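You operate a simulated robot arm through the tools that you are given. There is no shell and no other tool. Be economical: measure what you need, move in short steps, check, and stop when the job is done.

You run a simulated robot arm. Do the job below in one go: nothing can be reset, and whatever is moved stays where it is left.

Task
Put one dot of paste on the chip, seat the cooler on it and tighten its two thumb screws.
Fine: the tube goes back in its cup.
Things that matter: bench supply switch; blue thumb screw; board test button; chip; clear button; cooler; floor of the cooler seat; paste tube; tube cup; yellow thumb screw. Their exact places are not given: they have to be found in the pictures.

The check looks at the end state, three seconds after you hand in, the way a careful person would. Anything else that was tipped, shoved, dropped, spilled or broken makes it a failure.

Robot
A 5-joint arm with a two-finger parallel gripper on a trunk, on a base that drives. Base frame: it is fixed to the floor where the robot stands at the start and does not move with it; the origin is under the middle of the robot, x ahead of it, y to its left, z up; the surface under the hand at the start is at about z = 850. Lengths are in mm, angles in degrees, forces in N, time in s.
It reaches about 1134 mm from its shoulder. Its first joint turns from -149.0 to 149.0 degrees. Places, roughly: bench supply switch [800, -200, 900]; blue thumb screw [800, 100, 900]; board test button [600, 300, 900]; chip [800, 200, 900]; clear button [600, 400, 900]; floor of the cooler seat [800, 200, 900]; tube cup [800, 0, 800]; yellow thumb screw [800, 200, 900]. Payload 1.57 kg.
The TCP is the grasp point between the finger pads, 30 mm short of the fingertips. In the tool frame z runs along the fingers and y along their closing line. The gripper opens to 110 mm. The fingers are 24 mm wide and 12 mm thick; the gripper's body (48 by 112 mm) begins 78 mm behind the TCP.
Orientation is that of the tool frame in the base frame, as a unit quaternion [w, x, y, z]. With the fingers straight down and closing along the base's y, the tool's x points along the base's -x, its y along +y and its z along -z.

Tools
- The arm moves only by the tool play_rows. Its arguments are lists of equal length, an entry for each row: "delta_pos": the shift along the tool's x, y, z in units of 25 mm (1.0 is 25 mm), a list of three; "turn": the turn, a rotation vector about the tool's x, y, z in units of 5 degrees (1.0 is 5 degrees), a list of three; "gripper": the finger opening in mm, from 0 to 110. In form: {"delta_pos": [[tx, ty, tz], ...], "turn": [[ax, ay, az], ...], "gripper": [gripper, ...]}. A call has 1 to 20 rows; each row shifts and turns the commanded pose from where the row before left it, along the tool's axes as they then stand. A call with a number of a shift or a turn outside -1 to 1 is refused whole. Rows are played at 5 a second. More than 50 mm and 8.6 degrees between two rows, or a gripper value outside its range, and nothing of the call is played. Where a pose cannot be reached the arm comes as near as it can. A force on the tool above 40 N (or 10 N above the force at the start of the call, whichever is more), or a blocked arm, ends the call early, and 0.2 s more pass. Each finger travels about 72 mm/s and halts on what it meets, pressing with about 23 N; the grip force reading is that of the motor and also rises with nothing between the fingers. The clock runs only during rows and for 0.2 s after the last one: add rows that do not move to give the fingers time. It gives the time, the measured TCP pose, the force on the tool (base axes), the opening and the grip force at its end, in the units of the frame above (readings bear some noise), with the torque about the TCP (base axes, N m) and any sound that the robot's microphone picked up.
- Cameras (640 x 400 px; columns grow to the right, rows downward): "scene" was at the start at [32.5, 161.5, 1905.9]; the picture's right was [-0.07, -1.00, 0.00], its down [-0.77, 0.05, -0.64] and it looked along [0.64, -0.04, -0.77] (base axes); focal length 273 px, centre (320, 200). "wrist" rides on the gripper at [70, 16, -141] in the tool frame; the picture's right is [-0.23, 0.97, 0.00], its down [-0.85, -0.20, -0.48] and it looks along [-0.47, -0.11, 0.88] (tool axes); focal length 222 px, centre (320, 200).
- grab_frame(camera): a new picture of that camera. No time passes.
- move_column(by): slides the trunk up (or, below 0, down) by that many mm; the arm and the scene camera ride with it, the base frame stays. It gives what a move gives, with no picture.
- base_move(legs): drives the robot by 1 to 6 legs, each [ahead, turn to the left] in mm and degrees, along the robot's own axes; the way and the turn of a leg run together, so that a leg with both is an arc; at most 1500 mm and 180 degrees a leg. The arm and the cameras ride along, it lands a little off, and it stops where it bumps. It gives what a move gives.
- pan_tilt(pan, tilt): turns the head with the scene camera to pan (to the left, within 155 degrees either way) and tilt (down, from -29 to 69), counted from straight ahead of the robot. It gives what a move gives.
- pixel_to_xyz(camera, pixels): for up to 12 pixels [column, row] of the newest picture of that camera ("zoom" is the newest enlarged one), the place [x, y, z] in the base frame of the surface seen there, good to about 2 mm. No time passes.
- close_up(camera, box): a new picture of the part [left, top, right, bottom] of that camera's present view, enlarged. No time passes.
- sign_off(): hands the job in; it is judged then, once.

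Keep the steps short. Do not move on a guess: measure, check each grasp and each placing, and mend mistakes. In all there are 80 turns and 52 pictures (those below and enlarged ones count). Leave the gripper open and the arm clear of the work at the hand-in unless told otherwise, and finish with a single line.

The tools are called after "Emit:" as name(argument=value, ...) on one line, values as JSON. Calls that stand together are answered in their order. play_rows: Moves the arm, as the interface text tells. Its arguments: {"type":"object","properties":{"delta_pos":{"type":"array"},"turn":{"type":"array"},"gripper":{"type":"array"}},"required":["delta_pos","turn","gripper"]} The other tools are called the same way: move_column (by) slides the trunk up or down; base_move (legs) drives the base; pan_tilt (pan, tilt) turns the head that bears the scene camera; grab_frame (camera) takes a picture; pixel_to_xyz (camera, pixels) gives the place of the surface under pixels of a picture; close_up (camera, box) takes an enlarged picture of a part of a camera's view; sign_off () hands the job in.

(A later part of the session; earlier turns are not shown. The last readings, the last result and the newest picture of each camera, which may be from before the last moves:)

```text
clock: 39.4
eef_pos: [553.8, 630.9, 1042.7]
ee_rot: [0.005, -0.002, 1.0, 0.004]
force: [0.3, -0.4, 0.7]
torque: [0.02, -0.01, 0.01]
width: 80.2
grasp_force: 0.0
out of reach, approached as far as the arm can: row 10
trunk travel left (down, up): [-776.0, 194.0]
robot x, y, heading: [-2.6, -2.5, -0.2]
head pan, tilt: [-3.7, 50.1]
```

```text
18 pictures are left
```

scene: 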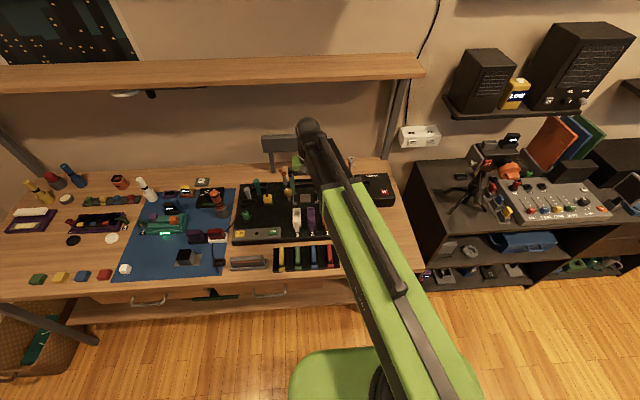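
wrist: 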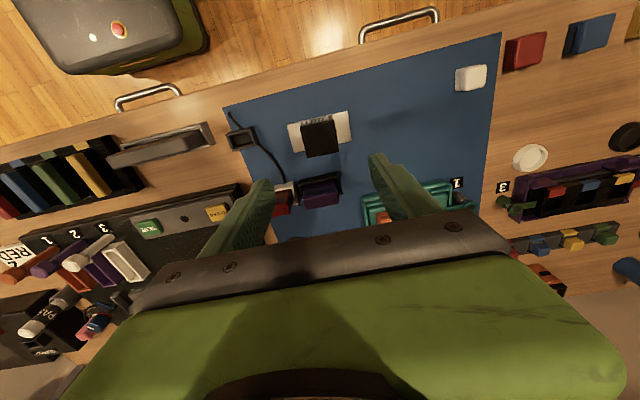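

The cooler is between the fingers at (320,135). I'll enlarge it and measure its edges.

Emit:
close_up(camera="wrist", box=[280, 100, 360, 165])

Emit:
pixel_to_xyz(camera="wrist", pixels=[[304, 122], [333, 118], [338, 149], [306, 155], [320, 138], [290, 124], [295, 149], [349, 113], [353, 138], [305, 138], [335, 133]])

```text
6.15 times, centred on (320, 132) of wrist
```

zoom: 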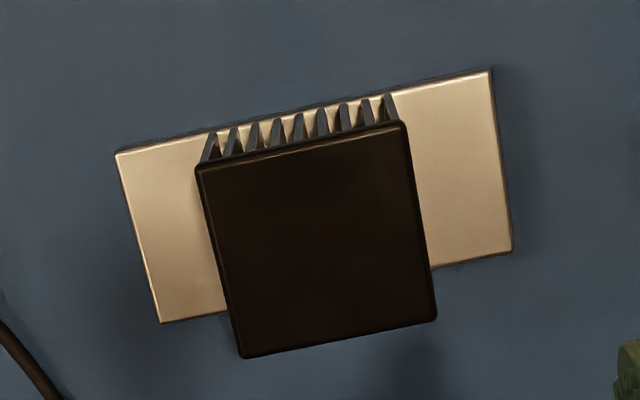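

```text
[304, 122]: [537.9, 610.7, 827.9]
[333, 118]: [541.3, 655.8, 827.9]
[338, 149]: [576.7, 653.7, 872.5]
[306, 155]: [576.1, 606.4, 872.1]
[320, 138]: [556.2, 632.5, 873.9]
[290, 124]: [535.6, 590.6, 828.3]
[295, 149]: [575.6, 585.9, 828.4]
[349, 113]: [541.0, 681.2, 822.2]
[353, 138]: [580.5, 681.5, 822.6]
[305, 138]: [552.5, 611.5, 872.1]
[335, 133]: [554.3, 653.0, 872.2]
```

Emit:
pixel_to_xyz(camera="zoom", pixels=[[121, 158], [486, 76], [507, 248], [163, 318], [202, 172], [400, 128], [432, 316], [245, 352], [220, 262], [416, 218]])

```text
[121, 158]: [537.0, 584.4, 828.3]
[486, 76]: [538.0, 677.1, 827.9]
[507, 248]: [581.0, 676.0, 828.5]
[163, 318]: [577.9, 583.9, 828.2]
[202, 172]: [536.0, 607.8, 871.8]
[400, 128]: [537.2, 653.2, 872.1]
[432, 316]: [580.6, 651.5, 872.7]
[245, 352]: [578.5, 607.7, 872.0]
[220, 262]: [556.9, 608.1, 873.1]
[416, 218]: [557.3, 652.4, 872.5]
```

Cooler: centre (558.5,630), plate top 828, block 45 mm wide, top 872, turned about 1°. I'll align, then go down to TCP 868, keeping the tips about 10 mm above the plate.

Emit:
play_rows(delta_pos=[[-0.19, 0, 0], [0, 0, 0]], turn=[[0, 0, 0], [0, 0, 0]], gripper=[75, 75])

Emit:
move_column(by=-140)

Emit:
grab_frame(camera="wrist")

```text
clock: 40.0
eef_pos: [558.6, 631.4, 1043.0]
ee_rot: [0.005, -0.003, 1.0, 0.004]
force: [0.7, 0.8, -1.1]
torque: [0.02, 0.0, 0.01]
width: 74.9
grasp_force: 0.1
trunk travel left (down, up): [-776.0, 194.0]
robot x, y, heading: [0.7, -3.0, -0.0]
head pan, tilt: [-3.7, 50.1]
```

```text
clock: 41.7
eef_pos: [558.9, 630.5, 902.7]
ee_rot: [0.004, -0.002, 1.0, 0.005]
force: [-0.5, 0.1, -0.2]
torque: [0.04, -0.03, 0.05]
width: 75.2
grasp_force: 0.2
trunk travel left (down, up): [-636.0, 334.0]
robot x, y, heading: [-1.9, -5.2, -0.0]
head pan, tilt: [-3.7, 50.1]
```

```text
16 pictures are left
```

wrist: 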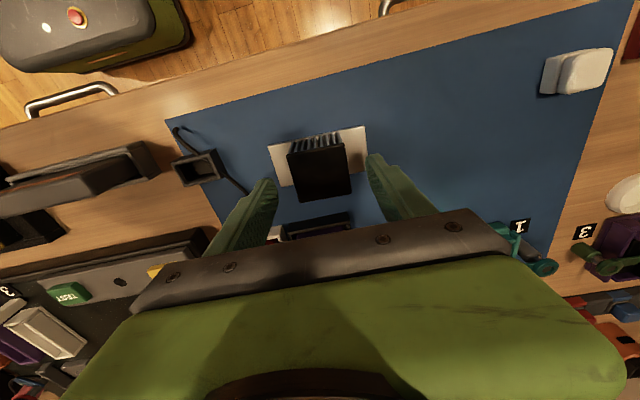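

Centred. Lowering 34 mm, then closing to grip.

Emit:
move_column(by=-34)

Emit:
play_rows(delta_pos=[[0, 0, 0], [0, 0, 0], [0, 0, 0], [0, 0, 0]], turn=[[0, 0, 0], [0, 0, 0], [0, 0, 0], [0, 0, 0]], gripper=[60, 50, 40, 38])

Emit:
move_column(by=140)

Emit:
grab_frame(camera="wrist")

```text
clock: 42.5
eef_pos: [559.1, 632.3, 868.1]
ee_rot: [0.004, -0.001, 1.0, 0.005]
force: [0.0, 0.0, 0.2]
torque: [0.02, 0.0, 0.02]
width: 74.9
grasp_force: 0.0
trunk travel left (down, up): [-602.0, 368.0]
robot x, y, heading: [3.6, -5.8, -0.3]
head pan, tilt: [-3.7, 50.1]
```

```text
clock: 43.5
eef_pos: [558.4, 630.0, 868.8]
ee_rot: [0.004, -0.002, 1.0, 0.004]
force: [-1.6, 0.2, 1.8]
torque: [-0.19, 0.03, -0.06]
width: 47.9
grasp_force: 23.5
trunk travel left (down, up): [-602.0, 368.0]
robot x, y, heading: [1.0, -4.6, -0.1]
head pan, tilt: [-3.7, 50.1]
```

```text
clock: 45.1
eef_pos: [559.3, 630.5, 1008.0]
ee_rot: [0.005, -0.002, 1.0, 0.004]
force: [-0.6, 0.1, 0.4]
torque: [0.0, 0.0, 0.04]
width: 38.1
grasp_force: 0.1
trunk travel left (down, up): [-742.0, 228.0]
robot x, y, heading: [-2.0, -4.3, -0.1]
head pan, tilt: [-3.7, 50.1]
```

```text
15 pictures are left
```

wrist: 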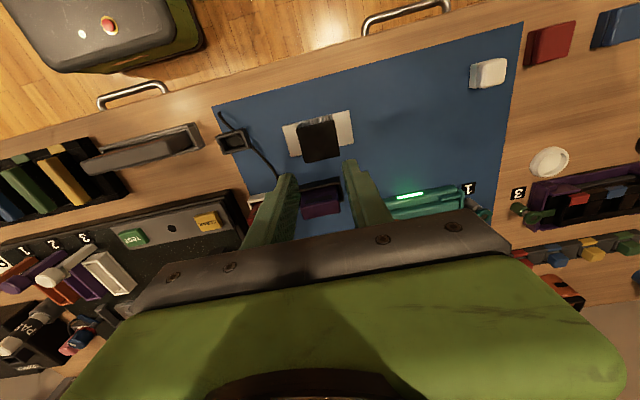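

The fingers closed to 38 mm empty, so the cooler slipped out and still sits on the mat. I'll measure it again.

Emit:
close_up(camera="wrist", box=[275, 100, 365, 165])

Emit:
pixel_to_xyz(camera="zoom", pixels=[[60, 165], [120, 300], [535, 80], [550, 240], [190, 125], [380, 110], [415, 300], [215, 330]])

```text
6.15 times, centred on (320, 132) of wrist
```

zoom: 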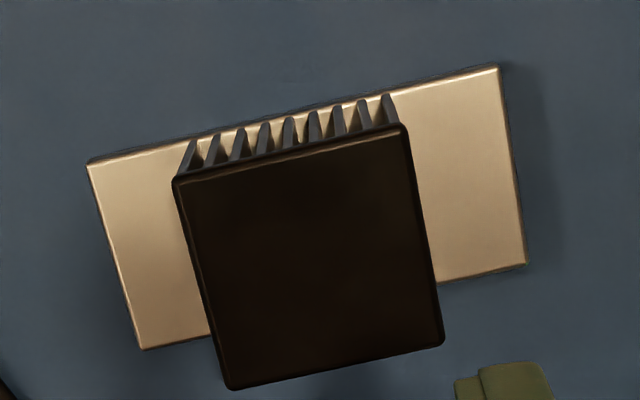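

```text
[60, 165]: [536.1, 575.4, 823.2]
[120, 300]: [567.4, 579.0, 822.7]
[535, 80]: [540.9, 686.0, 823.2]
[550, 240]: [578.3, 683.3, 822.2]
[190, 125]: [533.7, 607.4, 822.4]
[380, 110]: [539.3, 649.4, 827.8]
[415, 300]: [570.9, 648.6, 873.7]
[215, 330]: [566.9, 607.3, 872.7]
```

Emit:
pixel_to_xyz(camera="zoom", pixels=[[93, 165], [495, 71], [521, 262], [141, 346], [178, 180], [400, 130], [438, 338], [231, 383]])

```text
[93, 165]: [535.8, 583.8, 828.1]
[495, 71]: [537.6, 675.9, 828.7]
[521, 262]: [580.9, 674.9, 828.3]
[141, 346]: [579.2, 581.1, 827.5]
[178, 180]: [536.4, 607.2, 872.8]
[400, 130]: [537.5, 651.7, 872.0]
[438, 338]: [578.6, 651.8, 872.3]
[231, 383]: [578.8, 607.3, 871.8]
```

It has not moved; centre (558,629). My pads only caught its upper part. I'll go down again to TCP ≈862, close fully and lift only a little to test.

Emit:
play_rows(delta_pos=[[0.02, -0.04, 0], [0, 0, 0], [0, 0, 0]], turn=[[0, 0, 0], [0, 0, 0], [0, 0, 0]], gripper=[75, 75, 75])

Emit:
move_column(by=-146)

Emit:
play_rows(delta_pos=[[0, 0, 0], [0, 0, 0], [0, 0, 0], [0, 0, 0], [0, 0, 0], [0, 0, 0]], turn=[[0, 0, 0], [0, 0, 0], [0, 0, 0], [0, 0, 0], [0, 0, 0], [0, 0, 0]], gripper=[60, 50, 35, 20, 10, 10])

Emit:
move_column(by=6)

```text
clock: 45.9
eef_pos: [558.4, 629.1, 1008.8]
ee_rot: [0.004, -0.003, 1.0, 0.005]
force: [0.5, 0.0, -0.4]
torque: [0.03, 0.04, -0.02]
width: 75.1
grasp_force: 0.0
trunk travel left (down, up): [-742.0, 228.0]
robot x, y, heading: [2.1, -0.3, -0.1]
head pan, tilt: [-3.7, 50.1]
```

```text
clock: 47.6
eef_pos: [558.8, 628.7, 862.1]
ee_rot: [0.004, -0.001, 1.0, 0.004]
force: [-0.1, 0.8, 0.0]
torque: [0.02, 0.01, -0.05]
width: 74.9
grasp_force: 0.0
trunk travel left (down, up): [-596.0, 374.0]
robot x, y, heading: [0.9, -3.7, 0.1]
head pan, tilt: [-3.7, 50.1]
```

```text
clock: 49.0
eef_pos: [558.2, 630.1, 863.3]
ee_rot: [0.005, -0.001, 1.0, 0.004]
force: [-1.2, 2.2, 3.5]
torque: [-0.2, 0.01, -0.02]
width: 48.1
grasp_force: 23.9
trunk travel left (down, up): [-596.0, 374.0]
robot x, y, heading: [-0.9, -3.7, -0.2]
head pan, tilt: [-3.7, 50.1]
```

```text
clock: 49.6
eef_pos: [558.4, 628.7, 869.4]
ee_rot: [0.005, -0.001, 1.0, 0.005]
force: [0.0, 0.1, -2.3]
torque: [0.01, 0.0, 0.01]
width: 47.7
grasp_force: 23.1
trunk travel left (down, up): [-602.0, 368.0]
robot x, y, heading: [3.8, -5.7, -0.1]
head pan, tilt: [-3.7, 50.1]
```

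The grip holds with a downward load of 2.3 N. Lifting 20 mm more to confirm.

Emit:
move_column(by=20)

Emit:
grab_frame(camera="wrist")

```text
clock: 50.3
eef_pos: [559.3, 629.8, 888.3]
ee_rot: [0.004, -0.002, 1.0, 0.004]
force: [-0.5, 0.2, -3.2]
torque: [-0.03, 0.02, -0.04]
width: 47.8
grasp_force: 22.9
trunk travel left (down, up): [-622.0, 348.0]
robot x, y, heading: [1.8, -4.9, -0.3]
head pan, tilt: [-3.7, 50.1]
```

```text
13 pictures are left
```

wrist: 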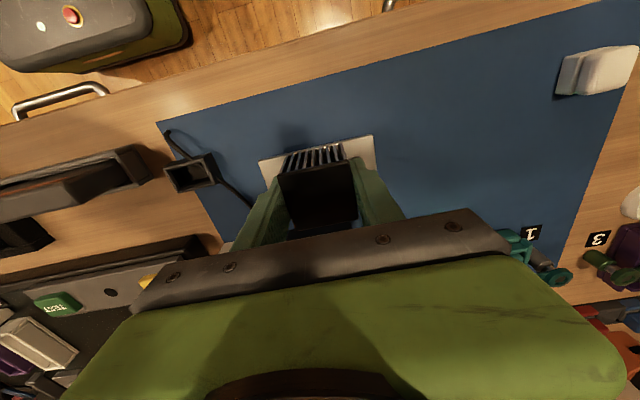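

Held securely. Lifting to TCP ≈1040, then carrying it toward the board, stopping 115 mm short in y so I can measure the seat.

Emit:
move_column(by=152)

Emit:
play_rows(delta_pos=[[-0.689, -0.969, 0], [-0.689, -0.969, 0], [-0.689, -0.969, 0], [-0.689, -0.969, 0], [-0.689, -0.969, 0], [-0.689, -0.969, 0], [-0.689, -0.969, 0], [-0.689, -0.969, 0], [-0.689, -0.969, 0], [-0.689, -0.969, 0], [-0.689, -0.969, 0], [-0.689, -0.969, 0], [-0.689, -0.969, 0], [-0.689, -0.969, 0]], turn=[[0, 0, 0], [0, 0, 0], [0, 0, 0], [0, 0, 0], [0, 0, 0], [0, 0, 0], [0, 0, 0], [0, 0, 0], [0, 0, 0], [0, 0, 0], [0, 0, 0], [0, 0, 0], [0, 0, 0], [0, 0, 0]], gripper=[10, 10, 10, 10, 10, 10, 10, 10, 10, 10, 10, 10, 10, 10])

Emit:
grab_frame(camera="wrist")

```text
clock: 52.0
eef_pos: [558.5, 629.6, 1040.2]
ee_rot: [0.004, -0.002, 1.0, 0.004]
force: [0.0, 0.1, -2.9]
torque: [-0.02, -0.01, 0.03]
width: 47.8
grasp_force: 22.7
trunk travel left (down, up): [-774.0, 196.0]
robot x, y, heading: [0.8, -5.8, -0.2]
head pan, tilt: [-3.7, 50.1]
```

```text
clock: 55.0
eef_pos: [800.2, 291.6, 1040.0]
ee_rot: [0.005, -0.002, 1.0, 0.005]
force: [-0.5, 1.6, -1.5]
torque: [-0.02, 0.02, 0.0]
width: 47.6
grasp_force: 23.2
trunk travel left (down, up): [-774.0, 196.0]
robot x, y, heading: [0.8, -2.6, -0.2]
head pan, tilt: [-3.7, 50.1]
```

```text
12 pictures are left
```

wrist: 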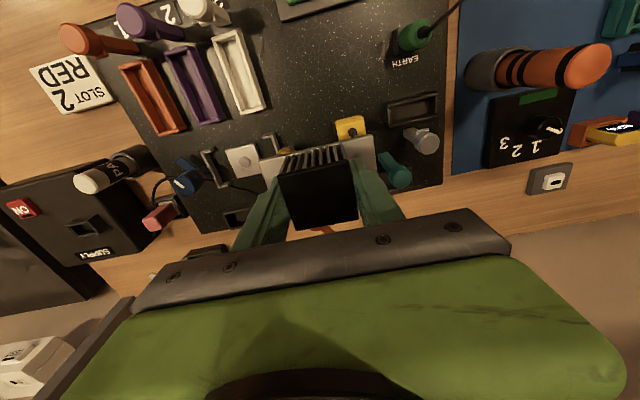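

Emit:
close_up(camera="wrist", box=[190, 125, 286, 185])

Emit:
pixel_to_xyz(camera="wrist", pixels=[[244, 144], [223, 149], [205, 154], [221, 182], [213, 185], [270, 139], [266, 138], [276, 155], [232, 160], [258, 155]])

```text
6.67 times, centred on (238, 155) of wrist
```

zoom: 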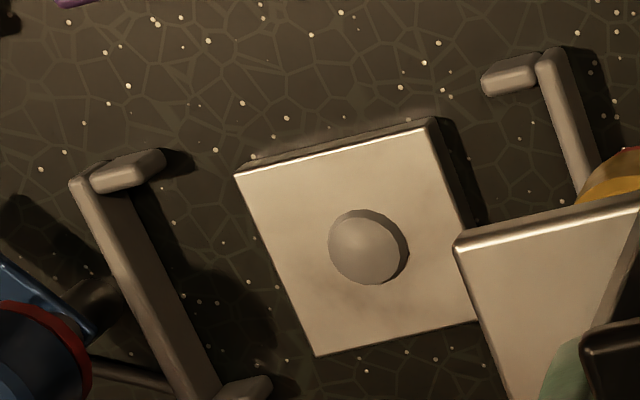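

```text
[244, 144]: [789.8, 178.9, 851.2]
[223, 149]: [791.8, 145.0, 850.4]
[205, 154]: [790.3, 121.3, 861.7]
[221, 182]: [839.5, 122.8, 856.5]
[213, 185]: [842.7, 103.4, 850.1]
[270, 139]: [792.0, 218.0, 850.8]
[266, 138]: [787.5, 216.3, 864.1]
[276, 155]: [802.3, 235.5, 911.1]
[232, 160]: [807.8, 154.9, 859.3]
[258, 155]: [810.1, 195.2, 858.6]
```

Emit:
pixel_to_xyz(camera="zoom", pixels=[[85, 185], [100, 180], [160, 160], [200, 385], [265, 382], [490, 80], [550, 60], [555, 80], [240, 180], [425, 128], [318, 352], [365, 245]])

```text
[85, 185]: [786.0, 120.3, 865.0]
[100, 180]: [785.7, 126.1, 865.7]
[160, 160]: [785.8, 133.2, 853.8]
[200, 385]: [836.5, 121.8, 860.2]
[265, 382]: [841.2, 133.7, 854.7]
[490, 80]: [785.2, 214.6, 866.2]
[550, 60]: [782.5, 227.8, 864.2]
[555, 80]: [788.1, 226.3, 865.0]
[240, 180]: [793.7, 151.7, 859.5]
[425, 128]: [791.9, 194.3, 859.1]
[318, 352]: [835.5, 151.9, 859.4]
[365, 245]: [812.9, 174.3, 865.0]
```

Seat centre ≈ (813.4,173.5), with about 2 mm to spare on each side. I'll verify the cooler's own offset in the grip.

Emit:
pixel_to_xyz(camera="wrist", pixels=[[260, 162], [261, 164], [371, 137], [376, 162], [375, 158], [280, 178], [353, 166], [290, 226], [354, 216]])

```text
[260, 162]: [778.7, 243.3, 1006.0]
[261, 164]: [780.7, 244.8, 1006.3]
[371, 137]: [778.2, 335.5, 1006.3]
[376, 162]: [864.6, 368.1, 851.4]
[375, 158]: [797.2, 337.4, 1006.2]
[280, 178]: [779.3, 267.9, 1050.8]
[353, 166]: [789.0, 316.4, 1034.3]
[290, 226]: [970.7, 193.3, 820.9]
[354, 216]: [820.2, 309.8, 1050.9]
```

The cooler is centred in the grip. Moving above the seat.

Emit:
play_rows(delta_pos=[[-0.106, -0.936, 0], [-0.106, -0.936, 0], [-0.106, -0.936, 0], [-0.106, -0.936, 0], [-0.106, -0.936, 0], [0, 0, 0]], turn=[[0, 0, 0], [0, 0, 0], [0, 0, 0], [0, 0, 0], [0, 0, 0], [0, 0, 0]], gripper=[10, 10, 10, 10, 10, 10])

Emit:
move_column(by=-95)

Emit:
close_up(camera="scene", box=[260, 140, 356, 200])

```text
clock: 56.4
eef_pos: [814.7, 174.4, 1040.0]
ee_rot: [0.005, -0.002, 1.0, 0.005]
force: [-0.3, 0.1, -1.9]
torque: [0.01, -0.01, 0.05]
width: 47.7
grasp_force: 23.1
trunk travel left (down, up): [-774.0, 196.0]
robot x, y, heading: [3.1, -4.0, -0.0]
head pan, tilt: [-3.7, 50.1]
```

```text
clock: 57.7
eef_pos: [814.1, 173.7, 945.4]
ee_rot: [0.005, -0.002, 1.0, 0.005]
force: [0.3, -0.5, -2.6]
torque: [0.01, -0.01, 0.04]
width: 47.9
grasp_force: 22.9
trunk travel left (down, up): [-679.0, 291.0]
robot x, y, heading: [-0.5, -7.3, -0.3]
head pan, tilt: [-3.7, 50.1]
```

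```text
6.67 times, centred on (308, 170) of scene
```

zoom: 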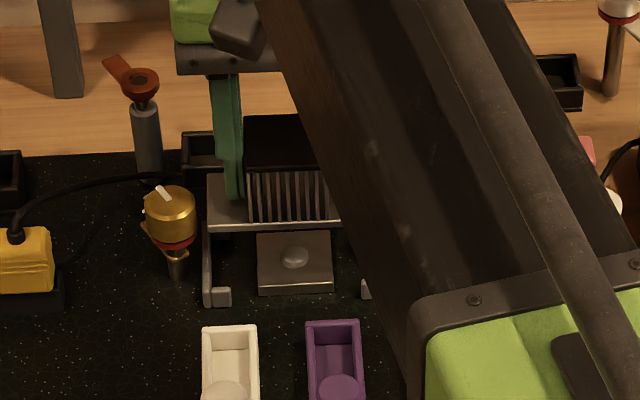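

Aligned between the posts. Lowering 39 mm, then by small steps to contact.

Emit:
move_column(by=-39)

Emit:
move_column(by=-3)

```text
clock: 58.5
eef_pos: [815.4, 174.0, 907.0]
ee_rot: [0.004, -0.003, 1.0, 0.004]
force: [-0.4, -0.9, -1.8]
torque: [-0.02, -0.02, 0.02]
width: 47.8
grasp_force: 22.9
trunk travel left (down, up): [-640.0, 330.0]
robot x, y, heading: [2.6, -3.8, 0.1]
head pan, tilt: [-3.7, 50.1]
```

```text
clock: 59.1
eef_pos: [814.6, 175.0, 904.3]
ee_rot: [0.004, -0.002, 1.0, 0.006]
force: [-0.6, -0.5, -1.8]
torque: [0.01, 0.02, 0.0]
width: 47.7
grasp_force: 23.4
trunk travel left (down, up): [-637.0, 333.0]
robot x, y, heading: [0.4, -5.4, 0.1]
head pan, tilt: [-3.7, 50.1]
```

Emit:
move_column(by=-3)

```text
clock: 59.6
eef_pos: [815.7, 174.1, 900.3]
ee_rot: [0.004, -0.002, 1.0, 0.005]
force: [0.0, 0.8, -2.3]
torque: [0.01, -0.03, 0.0]
width: 47.9
grasp_force: 23.0
trunk travel left (down, up): [-634.0, 336.0]
robot x, y, heading: [0.0, -3.4, -0.0]
head pan, tilt: [-3.7, 50.1]
```

Emit:
move_column(by=-1.5)

```text
clock: 60.1
eef_pos: [814.6, 175.2, 899.1]
ee_rot: [0.004, -0.002, 1.0, 0.004]
force: [2.1, 1.3, 8.4]
torque: [-0.26, 0.0, 0.05]
width: 47.7
grasp_force: 22.5
trunk travel left (down, up): [-632.0, 338.0]
robot x, y, heading: [0.1, -7.6, -0.1]
head pan, tilt: [-3.7, 50.1]
```

Contact at the expected height (8 N). Opening to 62 and rising to look.

Emit:
play_rows(delta_pos=[[0, 0, 0], [0, 0, 0], [0, 0, 0]], turn=[[0, 0, 0], [0, 0, 0], [0, 0, 0]], gripper=[50, 56, 62])

Emit:
move_column(by=110)

Emit:
grab_frame(camera="wrist")

```text
clock: 60.9
eef_pos: [814.3, 176.3, 899.5]
ee_rot: [0.005, -0.003, 1.0, 0.004]
force: [-0.1, -0.2, 0.6]
torque: [0.02, -0.02, -0.04]
width: 62.0
grasp_force: 0.1
trunk travel left (down, up): [-632.0, 338.0]
robot x, y, heading: [-2.0, -3.8, 0.1]
head pan, tilt: [-3.7, 50.1]
```

```text
clock: 62.3
eef_pos: [814.2, 173.9, 1008.2]
ee_rot: [0.005, -0.001, 1.0, 0.004]
force: [-0.5, 0.1, 0.5]
torque: [0.04, 0.01, 0.0]
width: 62.1
grasp_force: 0.1
trunk travel left (down, up): [-742.0, 228.0]
robot x, y, heading: [-0.9, -1.2, -0.5]
head pan, tilt: [-3.7, 50.1]
```

```text
9 pictures are left
```

wrist: 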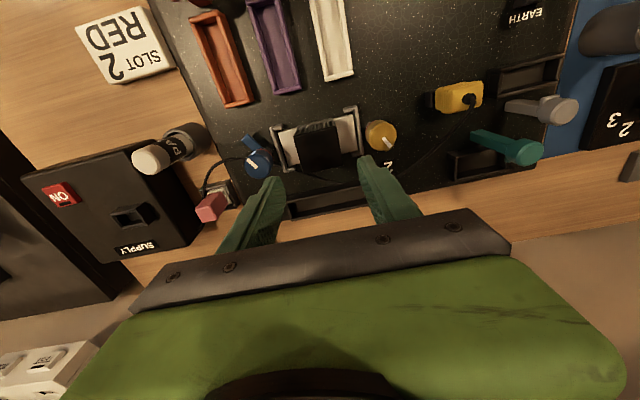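

The cooler sits between the brackets. I'll enlarge and measure the plate and both knobs.

Emit:
close_up(camera="wrist", box=[232, 95, 408, 205])

Emit:
pixel_to_xyz(camera="zoom", pixels=[[175, 130], [465, 85], [185, 200], [455, 160], [88, 220], [85, 255], [112, 240], [540, 120], [520, 140], [575, 150], [550, 165], [70, 155]])

```text
3.64 times, centred on (320, 150) of wrist
```

zoom: 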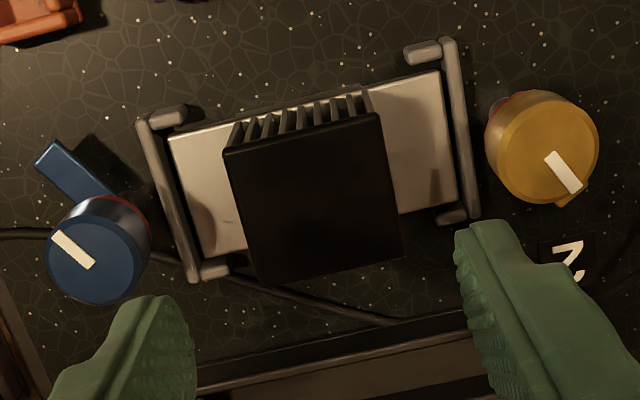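

```text
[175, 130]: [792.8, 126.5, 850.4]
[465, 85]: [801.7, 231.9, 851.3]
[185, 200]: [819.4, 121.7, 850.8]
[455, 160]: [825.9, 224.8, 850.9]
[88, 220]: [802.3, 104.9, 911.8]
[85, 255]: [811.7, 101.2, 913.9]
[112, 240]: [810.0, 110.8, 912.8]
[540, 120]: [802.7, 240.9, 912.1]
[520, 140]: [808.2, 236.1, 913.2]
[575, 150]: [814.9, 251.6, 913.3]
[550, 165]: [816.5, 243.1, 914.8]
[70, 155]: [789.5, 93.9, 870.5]
```

The cooler is seated. Blue knob ≈ (813,104), yellow ≈ (812.5,243), tops at 914. The blue clamp arm points to (789,94), and a clockwise turn of about 110° should bring it over the plate. Moving over the blue knob first.

Emit:
play_rows(delta_pos=[[0.016, -0.932, 0], [0.016, -0.932, 0], [0.016, -0.932, 0], [0, 0, 0]], turn=[[0, 0, 0], [0, 0, 0], [0, 0, 0], [0, 0, 0]], gripper=[56, 50, 50, 50])

Emit:
close_up(camera="wrist", box=[264, 95, 376, 165])

Emit:
pixel_to_xyz(camera="zoom", pixels=[[320, 200], [280, 200], [360, 200], [320, 170], [320, 240], [300, 260], [340, 260]])

```text
clock: 63.3
eef_pos: [814.1, 106.2, 1010.1]
ee_rot: [0.004, -0.001, 1.0, 0.005]
force: [-1.0, 0.1, 0.6]
torque: [0.02, -0.01, 0.03]
width: 50.3
grasp_force: 0.0
trunk travel left (down, up): [-742.0, 228.0]
robot x, y, heading: [6.0, 0.8, -0.2]
head pan, tilt: [-3.7, 50.1]
```

```text
5.71 times, centred on (320, 130) of wrist
```

zoom: 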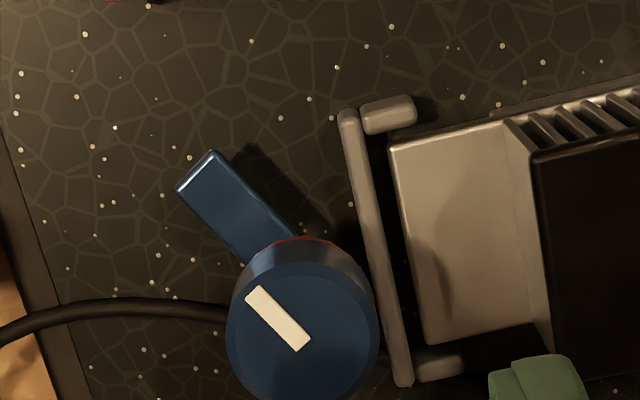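

```text
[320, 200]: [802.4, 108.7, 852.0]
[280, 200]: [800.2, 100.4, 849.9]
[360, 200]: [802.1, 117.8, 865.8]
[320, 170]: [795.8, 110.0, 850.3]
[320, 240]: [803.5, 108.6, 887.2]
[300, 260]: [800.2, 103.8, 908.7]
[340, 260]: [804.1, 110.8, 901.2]
```

Emit:
pixel_to_xyz(camera="zoom", pixels=[[302, 340], [232, 340], [372, 335], [300, 272], [310, 396], [185, 185], [212, 158]])

```text
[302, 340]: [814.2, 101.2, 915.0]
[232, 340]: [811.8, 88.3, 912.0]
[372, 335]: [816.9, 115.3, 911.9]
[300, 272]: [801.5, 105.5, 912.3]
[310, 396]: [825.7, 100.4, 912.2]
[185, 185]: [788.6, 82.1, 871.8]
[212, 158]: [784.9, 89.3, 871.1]
```

Knob centre (814,102), diameter about 27; the arm points to 210°, so about 120° clockwise is needed. Shifting −2 mm in y and lowering to TCP ≈907.

Emit:
play_rows(delta_pos=[[0, -0.1, 0], [0, 0, 0]], turn=[[0, 0, 0], [0, 0, 0]], gripper=[50, 50])

Emit:
move_column(by=-101)

Emit:
play_rows(delta_pos=[[0, 0, 0], [0, 0, 0], [0, 0, 0], [0, 0, 0]], turn=[[0, 0, 0], [0, 0, 0], [0, 0, 0], [0, 0, 0]], gripper=[40, 30, 15, 15])

```text
clock: 63.9
eef_pos: [812.7, 103.2, 1008.7]
ee_rot: [0.004, -0.002, 1.0, 0.005]
force: [-0.1, -0.2, 0.1]
torque: [0.01, 0.0, 0.0]
width: 50.0
grasp_force: 0.0
trunk travel left (down, up): [-742.0, 228.0]
robot x, y, heading: [2.3, -5.3, -0.2]
head pan, tilt: [-3.7, 50.1]
```

```text
clock: 65.3
eef_pos: [812.8, 102.2, 908.6]
ee_rot: [0.004, -0.001, 1.0, 0.005]
force: [-0.2, -0.1, 0.0]
torque: [0.02, 0.01, 0.01]
width: 50.1
grasp_force: 0.1
trunk travel left (down, up): [-641.0, 329.0]
robot x, y, heading: [-0.5, -1.4, -0.1]
head pan, tilt: [-3.7, 50.1]
```

```text
clock: 66.3
eef_pos: [812.3, 103.4, 908.0]
ee_rot: [0.004, -0.002, 1.0, 0.003]
force: [0.4, -2.2, 1.2]
torque: [-0.69, 0.15, -0.05]
width: 29.8
grasp_force: 38.6
trunk travel left (down, up): [-641.0, 329.0]
robot x, y, heading: [0.5, -3.6, -0.0]
head pan, tilt: [-3.7, 50.1]
```

Gripped at 29.8 mm. Turning 20° clockwise first to check the resistance.

Emit:
play_rows(delta_pos=[[0, 0, 0], [0, 0, 0], [0, 0, 0], [0, 0, 0]], turn=[[0, 0, 1], [0, 0, 1], [0, 0, 1], [0, 0, 1]], gripper=[15, 15, 15, 15])

Emit:
close_up(camera="scene", box=[270, 145, 366, 205])

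```text
clock: 67.3
eef_pos: [813.2, 102.9, 906.9]
ee_rot: [0.004, 0.173, 0.985, 0.005]
force: [2.1, 3.2, 2.2]
torque: [-1.06, -0.74, 0.01]
width: 29.8
grasp_force: 39.6
trunk travel left (down, up): [-641.0, 329.0]
robot x, y, heading: [1.1, -7.9, -0.3]
head pan, tilt: [-3.7, 50.1]
```

```text
6.67 times, centred on (318, 175) of scene
```

zoom: 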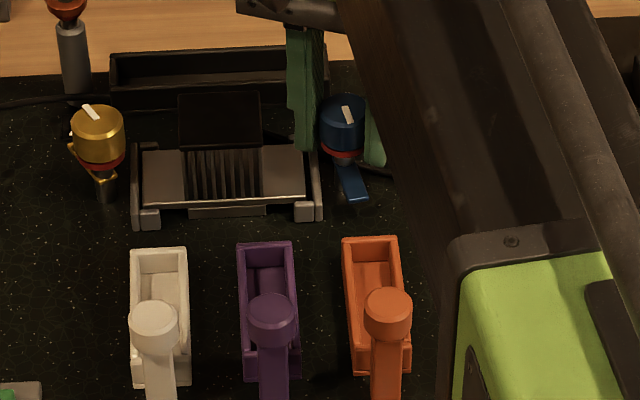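

The arm turned with my grip, in the right direction. Continuing 95° clockwise.

Emit:
play_rows(delta_pos=[[0, 0, 0], [0, 0, 0], [0, 0, 0], [0, 0, 0], [0, 0, 0], [0, 0, 0], [0, 0, 0], [0, 0, 0], [0, 0, 0], [0, 0, 0], [0, 0, 0], [0, 0, 0], [0, 0, 0], [0, 0, 0], [0, 0, 0], [0, 0, 0], [0, 0, 0], [0, 0, 0], [0, 0, 0]], turn=[[0, 0, 1], [0, 0, 1], [0, 0, 1], [0, 0, 1], [0, 0, 1], [0, 0, 1], [0, 0, 1], [0, 0, 1], [0, 0, 1], [0, 0, 1], [0, 0, 1], [0, 0, 1], [0, 0, 1], [0, 0, 1], [0, 0, 1], [0, 0, 1], [0, 0, 1], [0, 0, 1], [0, 0, 1]], gripper=[15, 15, 15, 15, 15, 15, 15, 15, 15, 15, 15, 15, 15, 15, 15, 15, 15, 15, 15])

Emit:
close_up(camera="scene", box=[290, 155, 354, 195])

```text
clock: 70.1
eef_pos: [815.8, 104.3, 908.1]
ee_rot: [0.001, 0.671, 0.741, 0.008]
force: [5.0, 3.6, 6.7]
torque: [-0.28, 0.54, 0.02]
width: 30.1
grasp_force: 39.4
trunk travel left (down, up): [-641.0, 329.0]
robot x, y, heading: [-1.4, -4.2, -0.1]
head pan, tilt: [-3.7, 50.1]
stopped in row 14: the force on the tool passed its limit at 40 N (the readings are from after the stop); the commanded pose is now the measured one
```

```text
10.00 times, centred on (322, 175) of scene
```

zoom: 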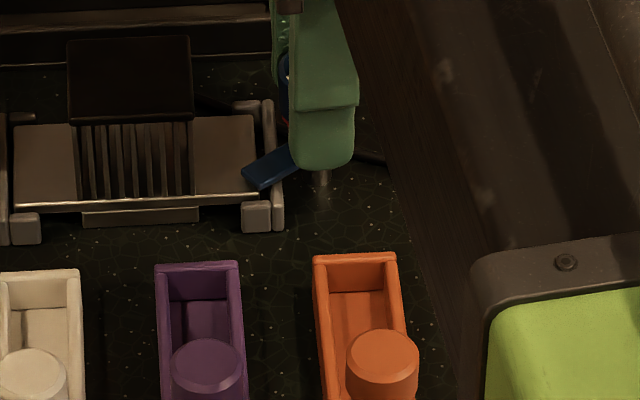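

Turned 84° so far, then a side load stopped it, because my grip is slightly off the knob's axis. I'll open, recentre and re-grip.

Emit:
play_rows(delta_pos=[[0, 0, 0], [-0.05, -0.08, 0], [0, 0, 0], [0, 0, 0]], turn=[[0, 0, 0], [0, 0, 0], [0, 0, 0], [0, 0, 0]], gripper=[36, 40, 40, 40])

Emit:
play_rows(delta_pos=[[0, 0, 0], [0, 0, 0], [0, 0, 0], [0, 0, 0]], turn=[[0, 0, 0], [0, 0, 0], [0, 0, 0], [0, 0, 0]], gripper=[34, 25, 20, 20])

Emit:
play_rows(delta_pos=[[0, 0, 0], [0, 0, 0], [0, 0, 0], [0, 0, 0]], turn=[[0, 0, 0.8], [0, 0, 0.8], [0, 0, 0.8], [0, 0, 0.8]], gripper=[20, 20, 20, 20])

```text
clock: 71.1
eef_pos: [813.0, 102.4, 909.2]
ee_rot: [0.002, 0.672, 0.741, 0.008]
force: [0.1, -0.8, 0.8]
torque: [0.01, -0.02, 0.01]
width: 40.3
grasp_force: 0.1
trunk travel left (down, up): [-641.0, 329.0]
robot x, y, heading: [-2.5, -5.2, -0.2]
head pan, tilt: [-3.7, 50.1]
```

```text
clock: 72.1
eef_pos: [812.5, 101.8, 907.9]
ee_rot: [0.001, 0.671, 0.742, 0.008]
force: [13.8, 1.6, 5.3]
torque: [0.01, -0.06, -0.01]
width: 32.4
grasp_force: 7.0
trunk travel left (down, up): [-641.0, 329.0]
robot x, y, heading: [0.7, -5.0, -0.0]
head pan, tilt: [-3.7, 50.1]
```

```text
clock: 73.1
eef_pos: [813.5, 103.0, 906.2]
ee_rot: [0.0, 0.768, 0.64, 0.008]
force: [14.0, -0.5, 3.6]
torque: [-0.17, 0.05, 0.02]
width: 32.8
grasp_force: 7.0
trunk travel left (down, up): [-641.0, 329.0]
robot x, y, heading: [3.5, -3.1, 0.0]
head pan, tilt: [-3.7, 50.1]
```

Only one finger pressed, since the force is +13.8 N in x. So the axis is really near (815.5,103.3), where the first grip had settled. I'll open, shift +2.5 mm in x and re-grip.

Emit:
play_rows(delta_pos=[[0, 0, 0], [0.045, 0.1, 0], [0, 0, 0], [0, 0, 0]], turn=[[0, 0, 0], [0, 0, 0], [0, 0, 0], [0, 0, 0]], gripper=[40, 40, 40, 40])

Emit:
play_rows(delta_pos=[[0, 0, 0], [0, 0, 0], [0, 0, 0], [0, 0, 0]], turn=[[0, 0, 0], [0, 0, 0], [0, 0, 0], [0, 0, 0]], gripper=[34, 25, 20, 15])

```text
clock: 74.1
eef_pos: [816.2, 102.6, 909.3]
ee_rot: [0.0, 0.768, 0.641, 0.008]
force: [0.1, 1.1, -0.5]
torque: [0.01, 0.0, 0.03]
width: 39.9
grasp_force: 0.1
trunk travel left (down, up): [-641.0, 329.0]
robot x, y, heading: [-0.1, -6.3, -0.1]
head pan, tilt: [-3.7, 50.1]
```

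```text
clock: 75.1
eef_pos: [814.8, 102.4, 908.0]
ee_rot: [0.0, 0.767, 0.641, 0.008]
force: [-0.9, -0.9, 0.5]
torque: [0.12, 0.87, -0.02]
width: 30.2
grasp_force: 39.0
trunk travel left (down, up): [-641.0, 329.0]
robot x, y, heading: [-0.2, -6.8, 0.1]
head pan, tilt: [-3.7, 50.1]
```

Well centred, both pads at 39 N. Turning 40° more clockwise.

Emit:
play_rows(delta_pos=[[0, 0, 0], [0, 0, 0], [0, 0, 0], [0, 0, 0], [0, 0, 0], [0, 0, 0], [0, 0, 0], [0, 0, 0]], turn=[[0, 0, 1], [0, 0, 1], [0, 0, 1], [0, 0, 1], [0, 0, 1], [0, 0, 1], [0, 0, 1], [0, 0, 1]], gripper=[15, 15, 15, 15, 15, 15, 15, 15])

Emit:
close_up(camera="scene", box=[290, 155, 354, 195])

```text
clock: 76.9
eef_pos: [816.0, 102.7, 908.3]
ee_rot: [-0.003, 0.941, 0.338, 0.007]
force: [-3.0, 0.5, 0.7]
torque: [0.16, 0.37, 0.61]
width: 29.5
grasp_force: 39.0
trunk travel left (down, up): [-641.0, 329.0]
robot x, y, heading: [2.9, -4.5, -0.1]
head pan, tilt: [-3.7, 50.1]
```

```text
10.00 times, centred on (322, 175) of scene
```

zoom: 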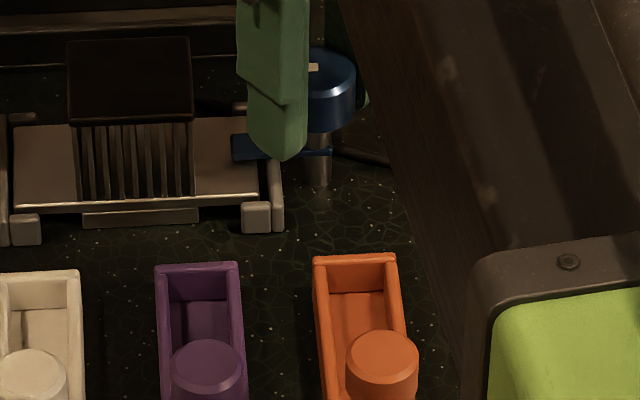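

The blue arm now lies over the plate, the red band is hidden and the torque rose to 0.6 N m: tight. Opening, rising, and turning the tool back while moving to the yellow knob.

Emit:
play_rows(delta_pos=[[0, 0, 0], [0, 0, 0], [0, 0, 0]], turn=[[0, 0, 0], [0, 0, 0], [0, 0, 0]], gripper=[36, 42, 44])

Emit:
move_column(by=101)

Emit:
play_rows(delta_pos=[[0, 0, 0], [0, 0, 0], [0, 0, 0], [0, 0, 0], [0, 0, 0], [0, 0, 0], [0, 0, 0], [0, 0, 0], [0, 0, 0], [0, 0, 0], [0, 0, 0], [0, 0, 0], [0, 0, 0], [0, 0, 0], [0, 0, 0], [0, 0, 0], [0, 0, 0], [0, 0, 0], [0, 0, 0], [0, 0, 0]], turn=[[0, 0, -1], [0, 0, -1], [0, 0, -1], [0, 0, -1], [0, 0, -1], [0, 0, -1], [0, 0, -1], [0, 0, -1], [0, 0, -1], [0, 0, -1], [0, 0, -1], [0, 0, -1], [0, 0, -1], [0, 0, -1], [0, 0, -1], [0, 0, -1], [0, 0, -1], [0, 0, -1], [0, 0, -1], [0, 0, -1]], gripper=[50, 50, 50, 50, 50, 50, 50, 50, 50, 50, 50, 50, 50, 50, 50, 50, 50, 50, 50, 50])

Emit:
play_rows(delta_pos=[[0, 0, 0], [0, 0, 0], [0, 0, 0], [0, 0, 0], [0, 0, 0], [0, 0, 0], [0, 0, 0], [0, 0, 0], [0, 0, 0]], turn=[[0, 0, -1], [0, 0, -1], [0, 0, -1], [0, 0, -1], [0, 0, -1], [0, 0, -1], [0, 0, -1], [0, 0, -1], [0, 0, 0]], gripper=[50, 50, 50, 50, 50, 50, 50, 50, 50])

```text
clock: 77.7
eef_pos: [816.2, 102.1, 908.9]
ee_rot: [-0.003, 0.941, 0.338, 0.008]
force: [-0.2, 0.1, 0.1]
torque: [-0.01, -0.01, 0.0]
width: 44.0
grasp_force: 0.1
trunk travel left (down, up): [-641.0, 329.0]
robot x, y, heading: [3.0, -4.9, -0.1]
head pan, tilt: [-3.7, 50.1]
```

```text
clock: 79.0
eef_pos: [815.4, 103.1, 1008.8]
ee_rot: [-0.003, 0.94, 0.34, 0.007]
force: [-0.4, 0.2, 0.5]
torque: [-0.01, 0.03, 0.0]
width: 43.9
grasp_force: 0.1
trunk travel left (down, up): [-742.0, 228.0]
robot x, y, heading: [-0.2, -2.8, -0.2]
head pan, tilt: [-3.7, 50.1]
```

```text
clock: 83.2
eef_pos: [815.9, 102.7, 1009.6]
ee_rot: [0.004, 0.343, 0.939, 0.006]
force: [0.1, 0.8, 0.3]
torque: [0.02, 0.0, -0.01]
width: 50.1
grasp_force: 0.1
trunk travel left (down, up): [-742.0, 228.0]
robot x, y, heading: [0.8, -5.1, 0.2]
head pan, tilt: [-3.7, 50.1]
```

```text
clock: 85.2
eef_pos: [816.5, 102.3, 1009.4]
ee_rot: [0.006, 0.002, 1.0, 0.006]
force: [-0.3, 0.6, -0.6]
torque: [-0.02, 0.01, 0.06]
width: 50.2
grasp_force: 0.0
trunk travel left (down, up): [-742.0, 228.0]
robot x, y, heading: [1.0, -3.1, -0.4]
head pan, tilt: [-3.7, 50.1]
```

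The blue axis turned out at about (815.5,102.7). Now to the yellow knob near (815,244), and measure there.

Emit:
play_rows(delta_pos=[[0, 0.943, 0], [0, 0.943, 0], [0, 0.943, 0], [0, 0.943, 0], [0, 0.943, 0], [0, 0.943, 0], [0, 0, 0]], turn=[[0, 0, 0], [0, 0, 0], [0, 0, 0], [0, 0, 0], [0, 0, 0], [0, 0, 0], [0, 0, 0]], gripper=[50, 50, 50, 50, 50, 50, 50])

Emit:
close_up(camera="wrist", box=[256, 90, 384, 170])

```text
clock: 86.8
eef_pos: [817.2, 245.6, 1009.3]
ee_rot: [0.007, 0.004, 1.0, 0.005]
force: [-0.3, 0.0, 0.3]
torque: [0.02, 0.03, 0.02]
width: 50.3
grasp_force: 0.1
trunk travel left (down, up): [-742.0, 228.0]
robot x, y, heading: [-0.5, -5.9, -0.3]
head pan, tilt: [-3.7, 50.1]
```

```text
5.00 times, centred on (320, 130) of wrist
```

zoom: 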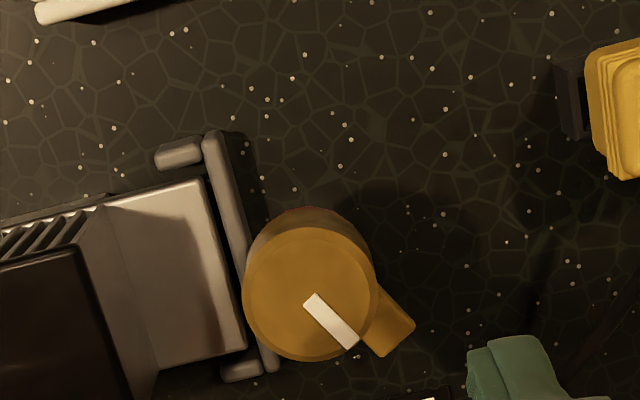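

Emit:
pixel_to_xyz(camera="zoom", pixels=[[310, 293], [249, 295], [371, 290], [310, 232], [312, 355], [395, 335], [408, 322], [380, 352], [220, 190]])

```text
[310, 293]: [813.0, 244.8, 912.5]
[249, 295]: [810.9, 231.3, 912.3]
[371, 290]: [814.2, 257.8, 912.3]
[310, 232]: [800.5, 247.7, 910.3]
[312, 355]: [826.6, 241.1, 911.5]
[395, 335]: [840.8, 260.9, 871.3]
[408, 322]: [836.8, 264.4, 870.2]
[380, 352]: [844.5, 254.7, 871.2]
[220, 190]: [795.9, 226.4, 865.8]
```

Yellow axis ≈ (814.3,244.8), arm at 30°: also 120° clockwise. Aligning, lowering 101 mm, gripping.

Emit:
play_rows(delta_pos=[[0.07, -0.02, 0], [0, 0, 0]], turn=[[0, 0, 0], [0, 0, 0]], gripper=[48, 48])

Emit:
move_column(by=-101)

Emit:
play_rows(delta_pos=[[0, 0, 0], [0, 0, 0], [0, 0, 0], [0, 0, 0]], turn=[[0, 0, 0], [0, 0, 0], [0, 0, 0], [0, 0, 0]], gripper=[40, 30, 15, 15])

```text
clock: 87.4
eef_pos: [813.0, 244.8, 1009.8]
ee_rot: [0.006, 0.002, 1.0, 0.006]
force: [0.5, -0.6, 0.6]
torque: [-0.01, 0.0, 0.03]
width: 47.9
grasp_force: 0.1
trunk travel left (down, up): [-742.0, 228.0]
robot x, y, heading: [-1.6, -4.2, 0.1]
head pan, tilt: [-3.7, 50.1]
```

```text
clock: 88.8
eef_pos: [816.4, 245.2, 908.3]
ee_rot: [0.006, 0.002, 1.0, 0.006]
force: [0.9, 0.8, -0.2]
torque: [0.02, 0.0, 0.01]
width: 47.7
grasp_force: 0.0
trunk travel left (down, up): [-641.0, 329.0]
robot x, y, heading: [0.7, -0.8, -0.3]
head pan, tilt: [-3.7, 50.1]
```

```text
clock: 89.8
eef_pos: [815.2, 244.8, 908.0]
ee_rot: [0.006, 0.003, 1.0, 0.003]
force: [1.5, 2.6, 2.2]
torque: [-0.64, 0.24, -0.01]
width: 29.7
grasp_force: 39.1
trunk travel left (down, up): [-641.0, 329.0]
robot x, y, heading: [-2.3, -3.3, -0.3]
head pan, tilt: [-3.7, 50.1]
```

Gripped at 29.7 mm with little side force. Turning 60° clockwise.

Emit:
play_rows(delta_pos=[[0, 0, 0], [0, 0, 0], [0, 0, 0], [0, 0, 0], [0, 0, 0], [0, 0, 0], [0, 0, 0], [0, 0, 0], [0, 0, 0], [0, 0, 0], [0, 0, 0], [0, 0, 0]], turn=[[0, 0, 1], [0, 0, 1], [0, 0, 1], [0, 0, 1], [0, 0, 1], [0, 0, 1], [0, 0, 1], [0, 0, 1], [0, 0, 1], [0, 0, 1], [0, 0, 1], [0, 0, 1]], gripper=[15, 15, 15, 15, 15, 15, 15, 15, 15, 15, 15, 15])

```text
clock: 92.4
eef_pos: [814.3, 242.9, 908.4]
ee_rot: [0.002, 0.503, 0.865, 0.007]
force: [-11.9, -10.2, -10.2]
torque: [-1.37, 0.27, 0.02]
width: 29.7
grasp_force: 39.1
trunk travel left (down, up): [-641.0, 329.0]
robot x, y, heading: [-0.3, -3.6, 0.0]
head pan, tilt: [-3.7, 50.1]
```

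A side load of about 12 N is building. Opening, shifting about 1.5 mm and re-gripping before the rest.

Emit:
play_rows(delta_pos=[[0, 0, 0], [-0.02, -0.06, 0], [0, 0, 0], [0, 0, 0]], turn=[[0, 0, 0], [0, 0, 0], [0, 0, 0], [0, 0, 0]], gripper=[36, 40, 40, 40])

Emit:
play_rows(delta_pos=[[0, 0, 0], [0, 0, 0], [0, 0, 0], [0, 0, 0]], turn=[[0, 0, 0], [0, 0, 0], [0, 0, 0], [0, 0, 0]], gripper=[34, 25, 15, 15])

```text
clock: 93.4
eef_pos: [813.7, 243.0, 908.3]
ee_rot: [0.003, 0.502, 0.865, 0.007]
force: [0.8, -0.2, 0.5]
torque: [0.01, 0.02, 0.02]
width: 40.0
grasp_force: 0.1
trunk travel left (down, up): [-641.0, 329.0]
robot x, y, heading: [1.4, -6.9, -0.2]
head pan, tilt: [-3.7, 50.1]
```

```text
clock: 94.4
eef_pos: [814.3, 243.2, 908.1]
ee_rot: [0.004, 0.501, 0.865, 0.008]
force: [10.1, 3.5, 6.7]
torque: [-0.2, 0.71, -0.03]
width: 30.1
grasp_force: 39.7
trunk travel left (down, up): [-641.0, 329.0]
robot x, y, heading: [-4.7, -3.8, -0.5]
head pan, tilt: [-3.7, 50.1]
```

Slightly overshot the other way. I'll ease 0.7 mm back while turning 30° more.

Emit:
play_rows(delta_pos=[[0, 0.03, 0], [0, 0, 0], [0, 0, 0], [0, 0, 0], [0, 0, 0], [0, 0, 0]], turn=[[0, 0, 1], [0, 0, 1], [0, 0, 1], [0, 0, 1], [0, 0, 1], [0, 0, 1]], gripper=[15, 15, 15, 15, 15, 15])

Emit:
play_rows(delta_pos=[[0, 0, 0], [0, 0, 0], [0, 0, 0], [0, 0, 0], [0, 0, 0], [0, 0, 0], [0, 0, 0], [0, 0, 0], [0, 0, 0]], turn=[[0, 0, 1], [0, 0, 1], [0, 0, 1], [0, 0, 1], [0, 0, 1], [0, 0, 1], [0, 0, 1], [0, 0, 1], [0, 0, 1]], gripper=[15, 15, 15, 15, 15, 15, 15, 15, 15])

```text
clock: 95.8
eef_pos: [813.8, 241.9, 907.7]
ee_rot: [0.0, 0.711, 0.704, 0.006]
force: [-11.5, -8.3, -10.8]
torque: [-0.99, 0.7, 0.03]
width: 29.9
grasp_force: 39.6
trunk travel left (down, up): [-641.0, 329.0]
robot x, y, heading: [0.7, -3.9, 0.0]
head pan, tilt: [-3.7, 50.1]
```

```text
clock: 97.8
eef_pos: [813.8, 244.8, 909.1]
ee_rot: [-0.002, 0.925, 0.38, 0.01]
force: [-9.5, 6.5, 4.7]
torque: [0.25, 0.47, 0.65]
width: 28.7
grasp_force: 38.7
trunk travel left (down, up): [-641.0, 329.0]
robot x, y, heading: [1.1, -7.3, -0.0]
head pan, tilt: [-3.7, 50.1]
```

Torque rose to 0.65 N m, the same stop as blue. Opening, rising and checking.

Emit:
play_rows(delta_pos=[[0, 0, 0], [0, 0, 0], [0, 0, 0]], turn=[[0, 0, 0], [0, 0, 0], [0, 0, 0]], gripper=[36, 42, 44])

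Emit:
move_column(by=150)

Emit:
play_rows(delta_pos=[[0, 0, 0], [0, 0, 0], [0, 0, 0], [0, 0, 0], [0, 0, 0], [0, 0, 0], [0, 0, 0], [0, 0, 0], [0, 0, 0], [0, 0, 0], [0, 0, 0], [0, 0, 0], [0, 0, 0], [0, 0, 0], [0, 0, 0], [0, 0, 0], [0, 0, 0], [0, 0, 0], [0, 0, 0], [0, 0, 0]], turn=[[0, 0, -1], [0, 0, -1], [0, 0, -1], [0, 0, -1], [0, 0, -1], [0, 0, -1], [0, 0, -1], [0, 0, -1], [0, 0, -1], [0, 0, -1], [0, 0, -1], [0, 0, -1], [0, 0, -1], [0, 0, -1], [0, 0, -1], [0, 0, -1], [0, 0, -1], [0, 0, -1], [0, 0, -1], [0, 0, -1]], gripper=[60, 70, 80, 90, 90, 90, 90, 90, 90, 90, 90, 90, 90, 90, 90, 90, 90, 90, 90, 90])

Emit:
play_rows(delta_pos=[[0, 0, 0], [0, 0, 0], [0, 0, 0], [0, 0, 0], [0, 0, 0], [0, 0, 0], [0, 0, 0], [0.5, 0.8, 0], [0.5, 0.8, 0], [0.5, 0.8, 0], [0.5, 0.8, 0], [0.5, 0.8, 0]], turn=[[0, 0, -1], [0, 0, -1], [0, 0, -1], [0, 0, -1], [0, 0, -1], [0, 0, -1], [0, 0, -1], [0, 0, 0], [0, 0, 0], [0, 0, 0], [0, 0, 0], [0, 0, 0]], gripper=[90, 90, 90, 90, 90, 90, 90, 90, 90, 90, 90, 90])

Emit:
close_up(camera="scene", box=[250, 150, 390, 240])

```text
clock: 98.6
eef_pos: [814.4, 243.0, 908.1]
ee_rot: [-0.003, 0.925, 0.379, 0.007]
force: [-0.4, 1.5, -0.2]
torque: [-0.01, 0.04, 0.04]
width: 44.0
grasp_force: 0.0
trunk travel left (down, up): [-641.0, 329.0]
robot x, y, heading: [-0.0, -3.0, -0.1]
head pan, tilt: [-3.7, 50.1]
```

```text
clock: 100.3
eef_pos: [814.6, 243.2, 1057.5]
ee_rot: [-0.002, 0.925, 0.381, 0.008]
force: [0.2, -0.1, 0.7]
torque: [-0.01, 0.01, 0.01]
width: 43.9
grasp_force: 0.0
trunk travel left (down, up): [-791.0, 179.0]
robot x, y, heading: [2.8, -3.3, -0.0]
head pan, tilt: [-3.7, 50.1]
```

```text
clock: 104.5
eef_pos: [813.9, 243.7, 1058.1]
ee_rot: [0.005, 0.302, 0.953, 0.007]
force: [-0.1, 0.2, -0.4]
torque: [0.02, 0.02, -0.01]
width: 90.0
grasp_force: 0.1
trunk travel left (down, up): [-791.0, 179.0]
robot x, y, heading: [1.8, -3.0, -0.1]
head pan, tilt: [-3.7, 50.1]
```

```text
clock: 107.1
eef_pos: [752.7, 343.9, 1058.2]
ee_rot: [0.006, 0.002, 1.0, 0.005]
force: [-0.2, 1.0, -0.6]
torque: [-0.04, 0.01, -0.01]
width: 90.2
grasp_force: 0.1
trunk travel left (down, up): [-791.0, 179.0]
robot x, y, heading: [1.5, -7.8, -0.0]
head pan, tilt: [-3.7, 50.1]
```

```text
4.44 times, centred on (320, 195) of scene
```

zoom: 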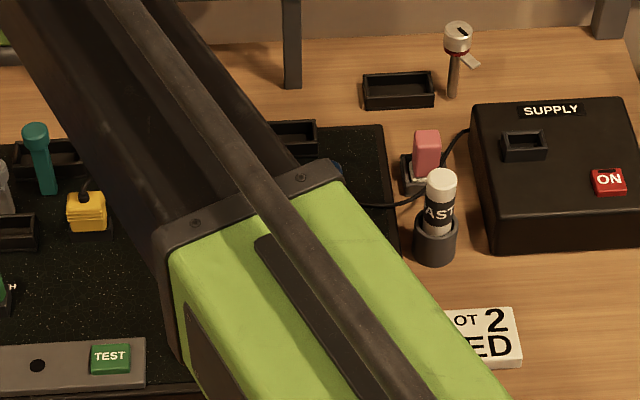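

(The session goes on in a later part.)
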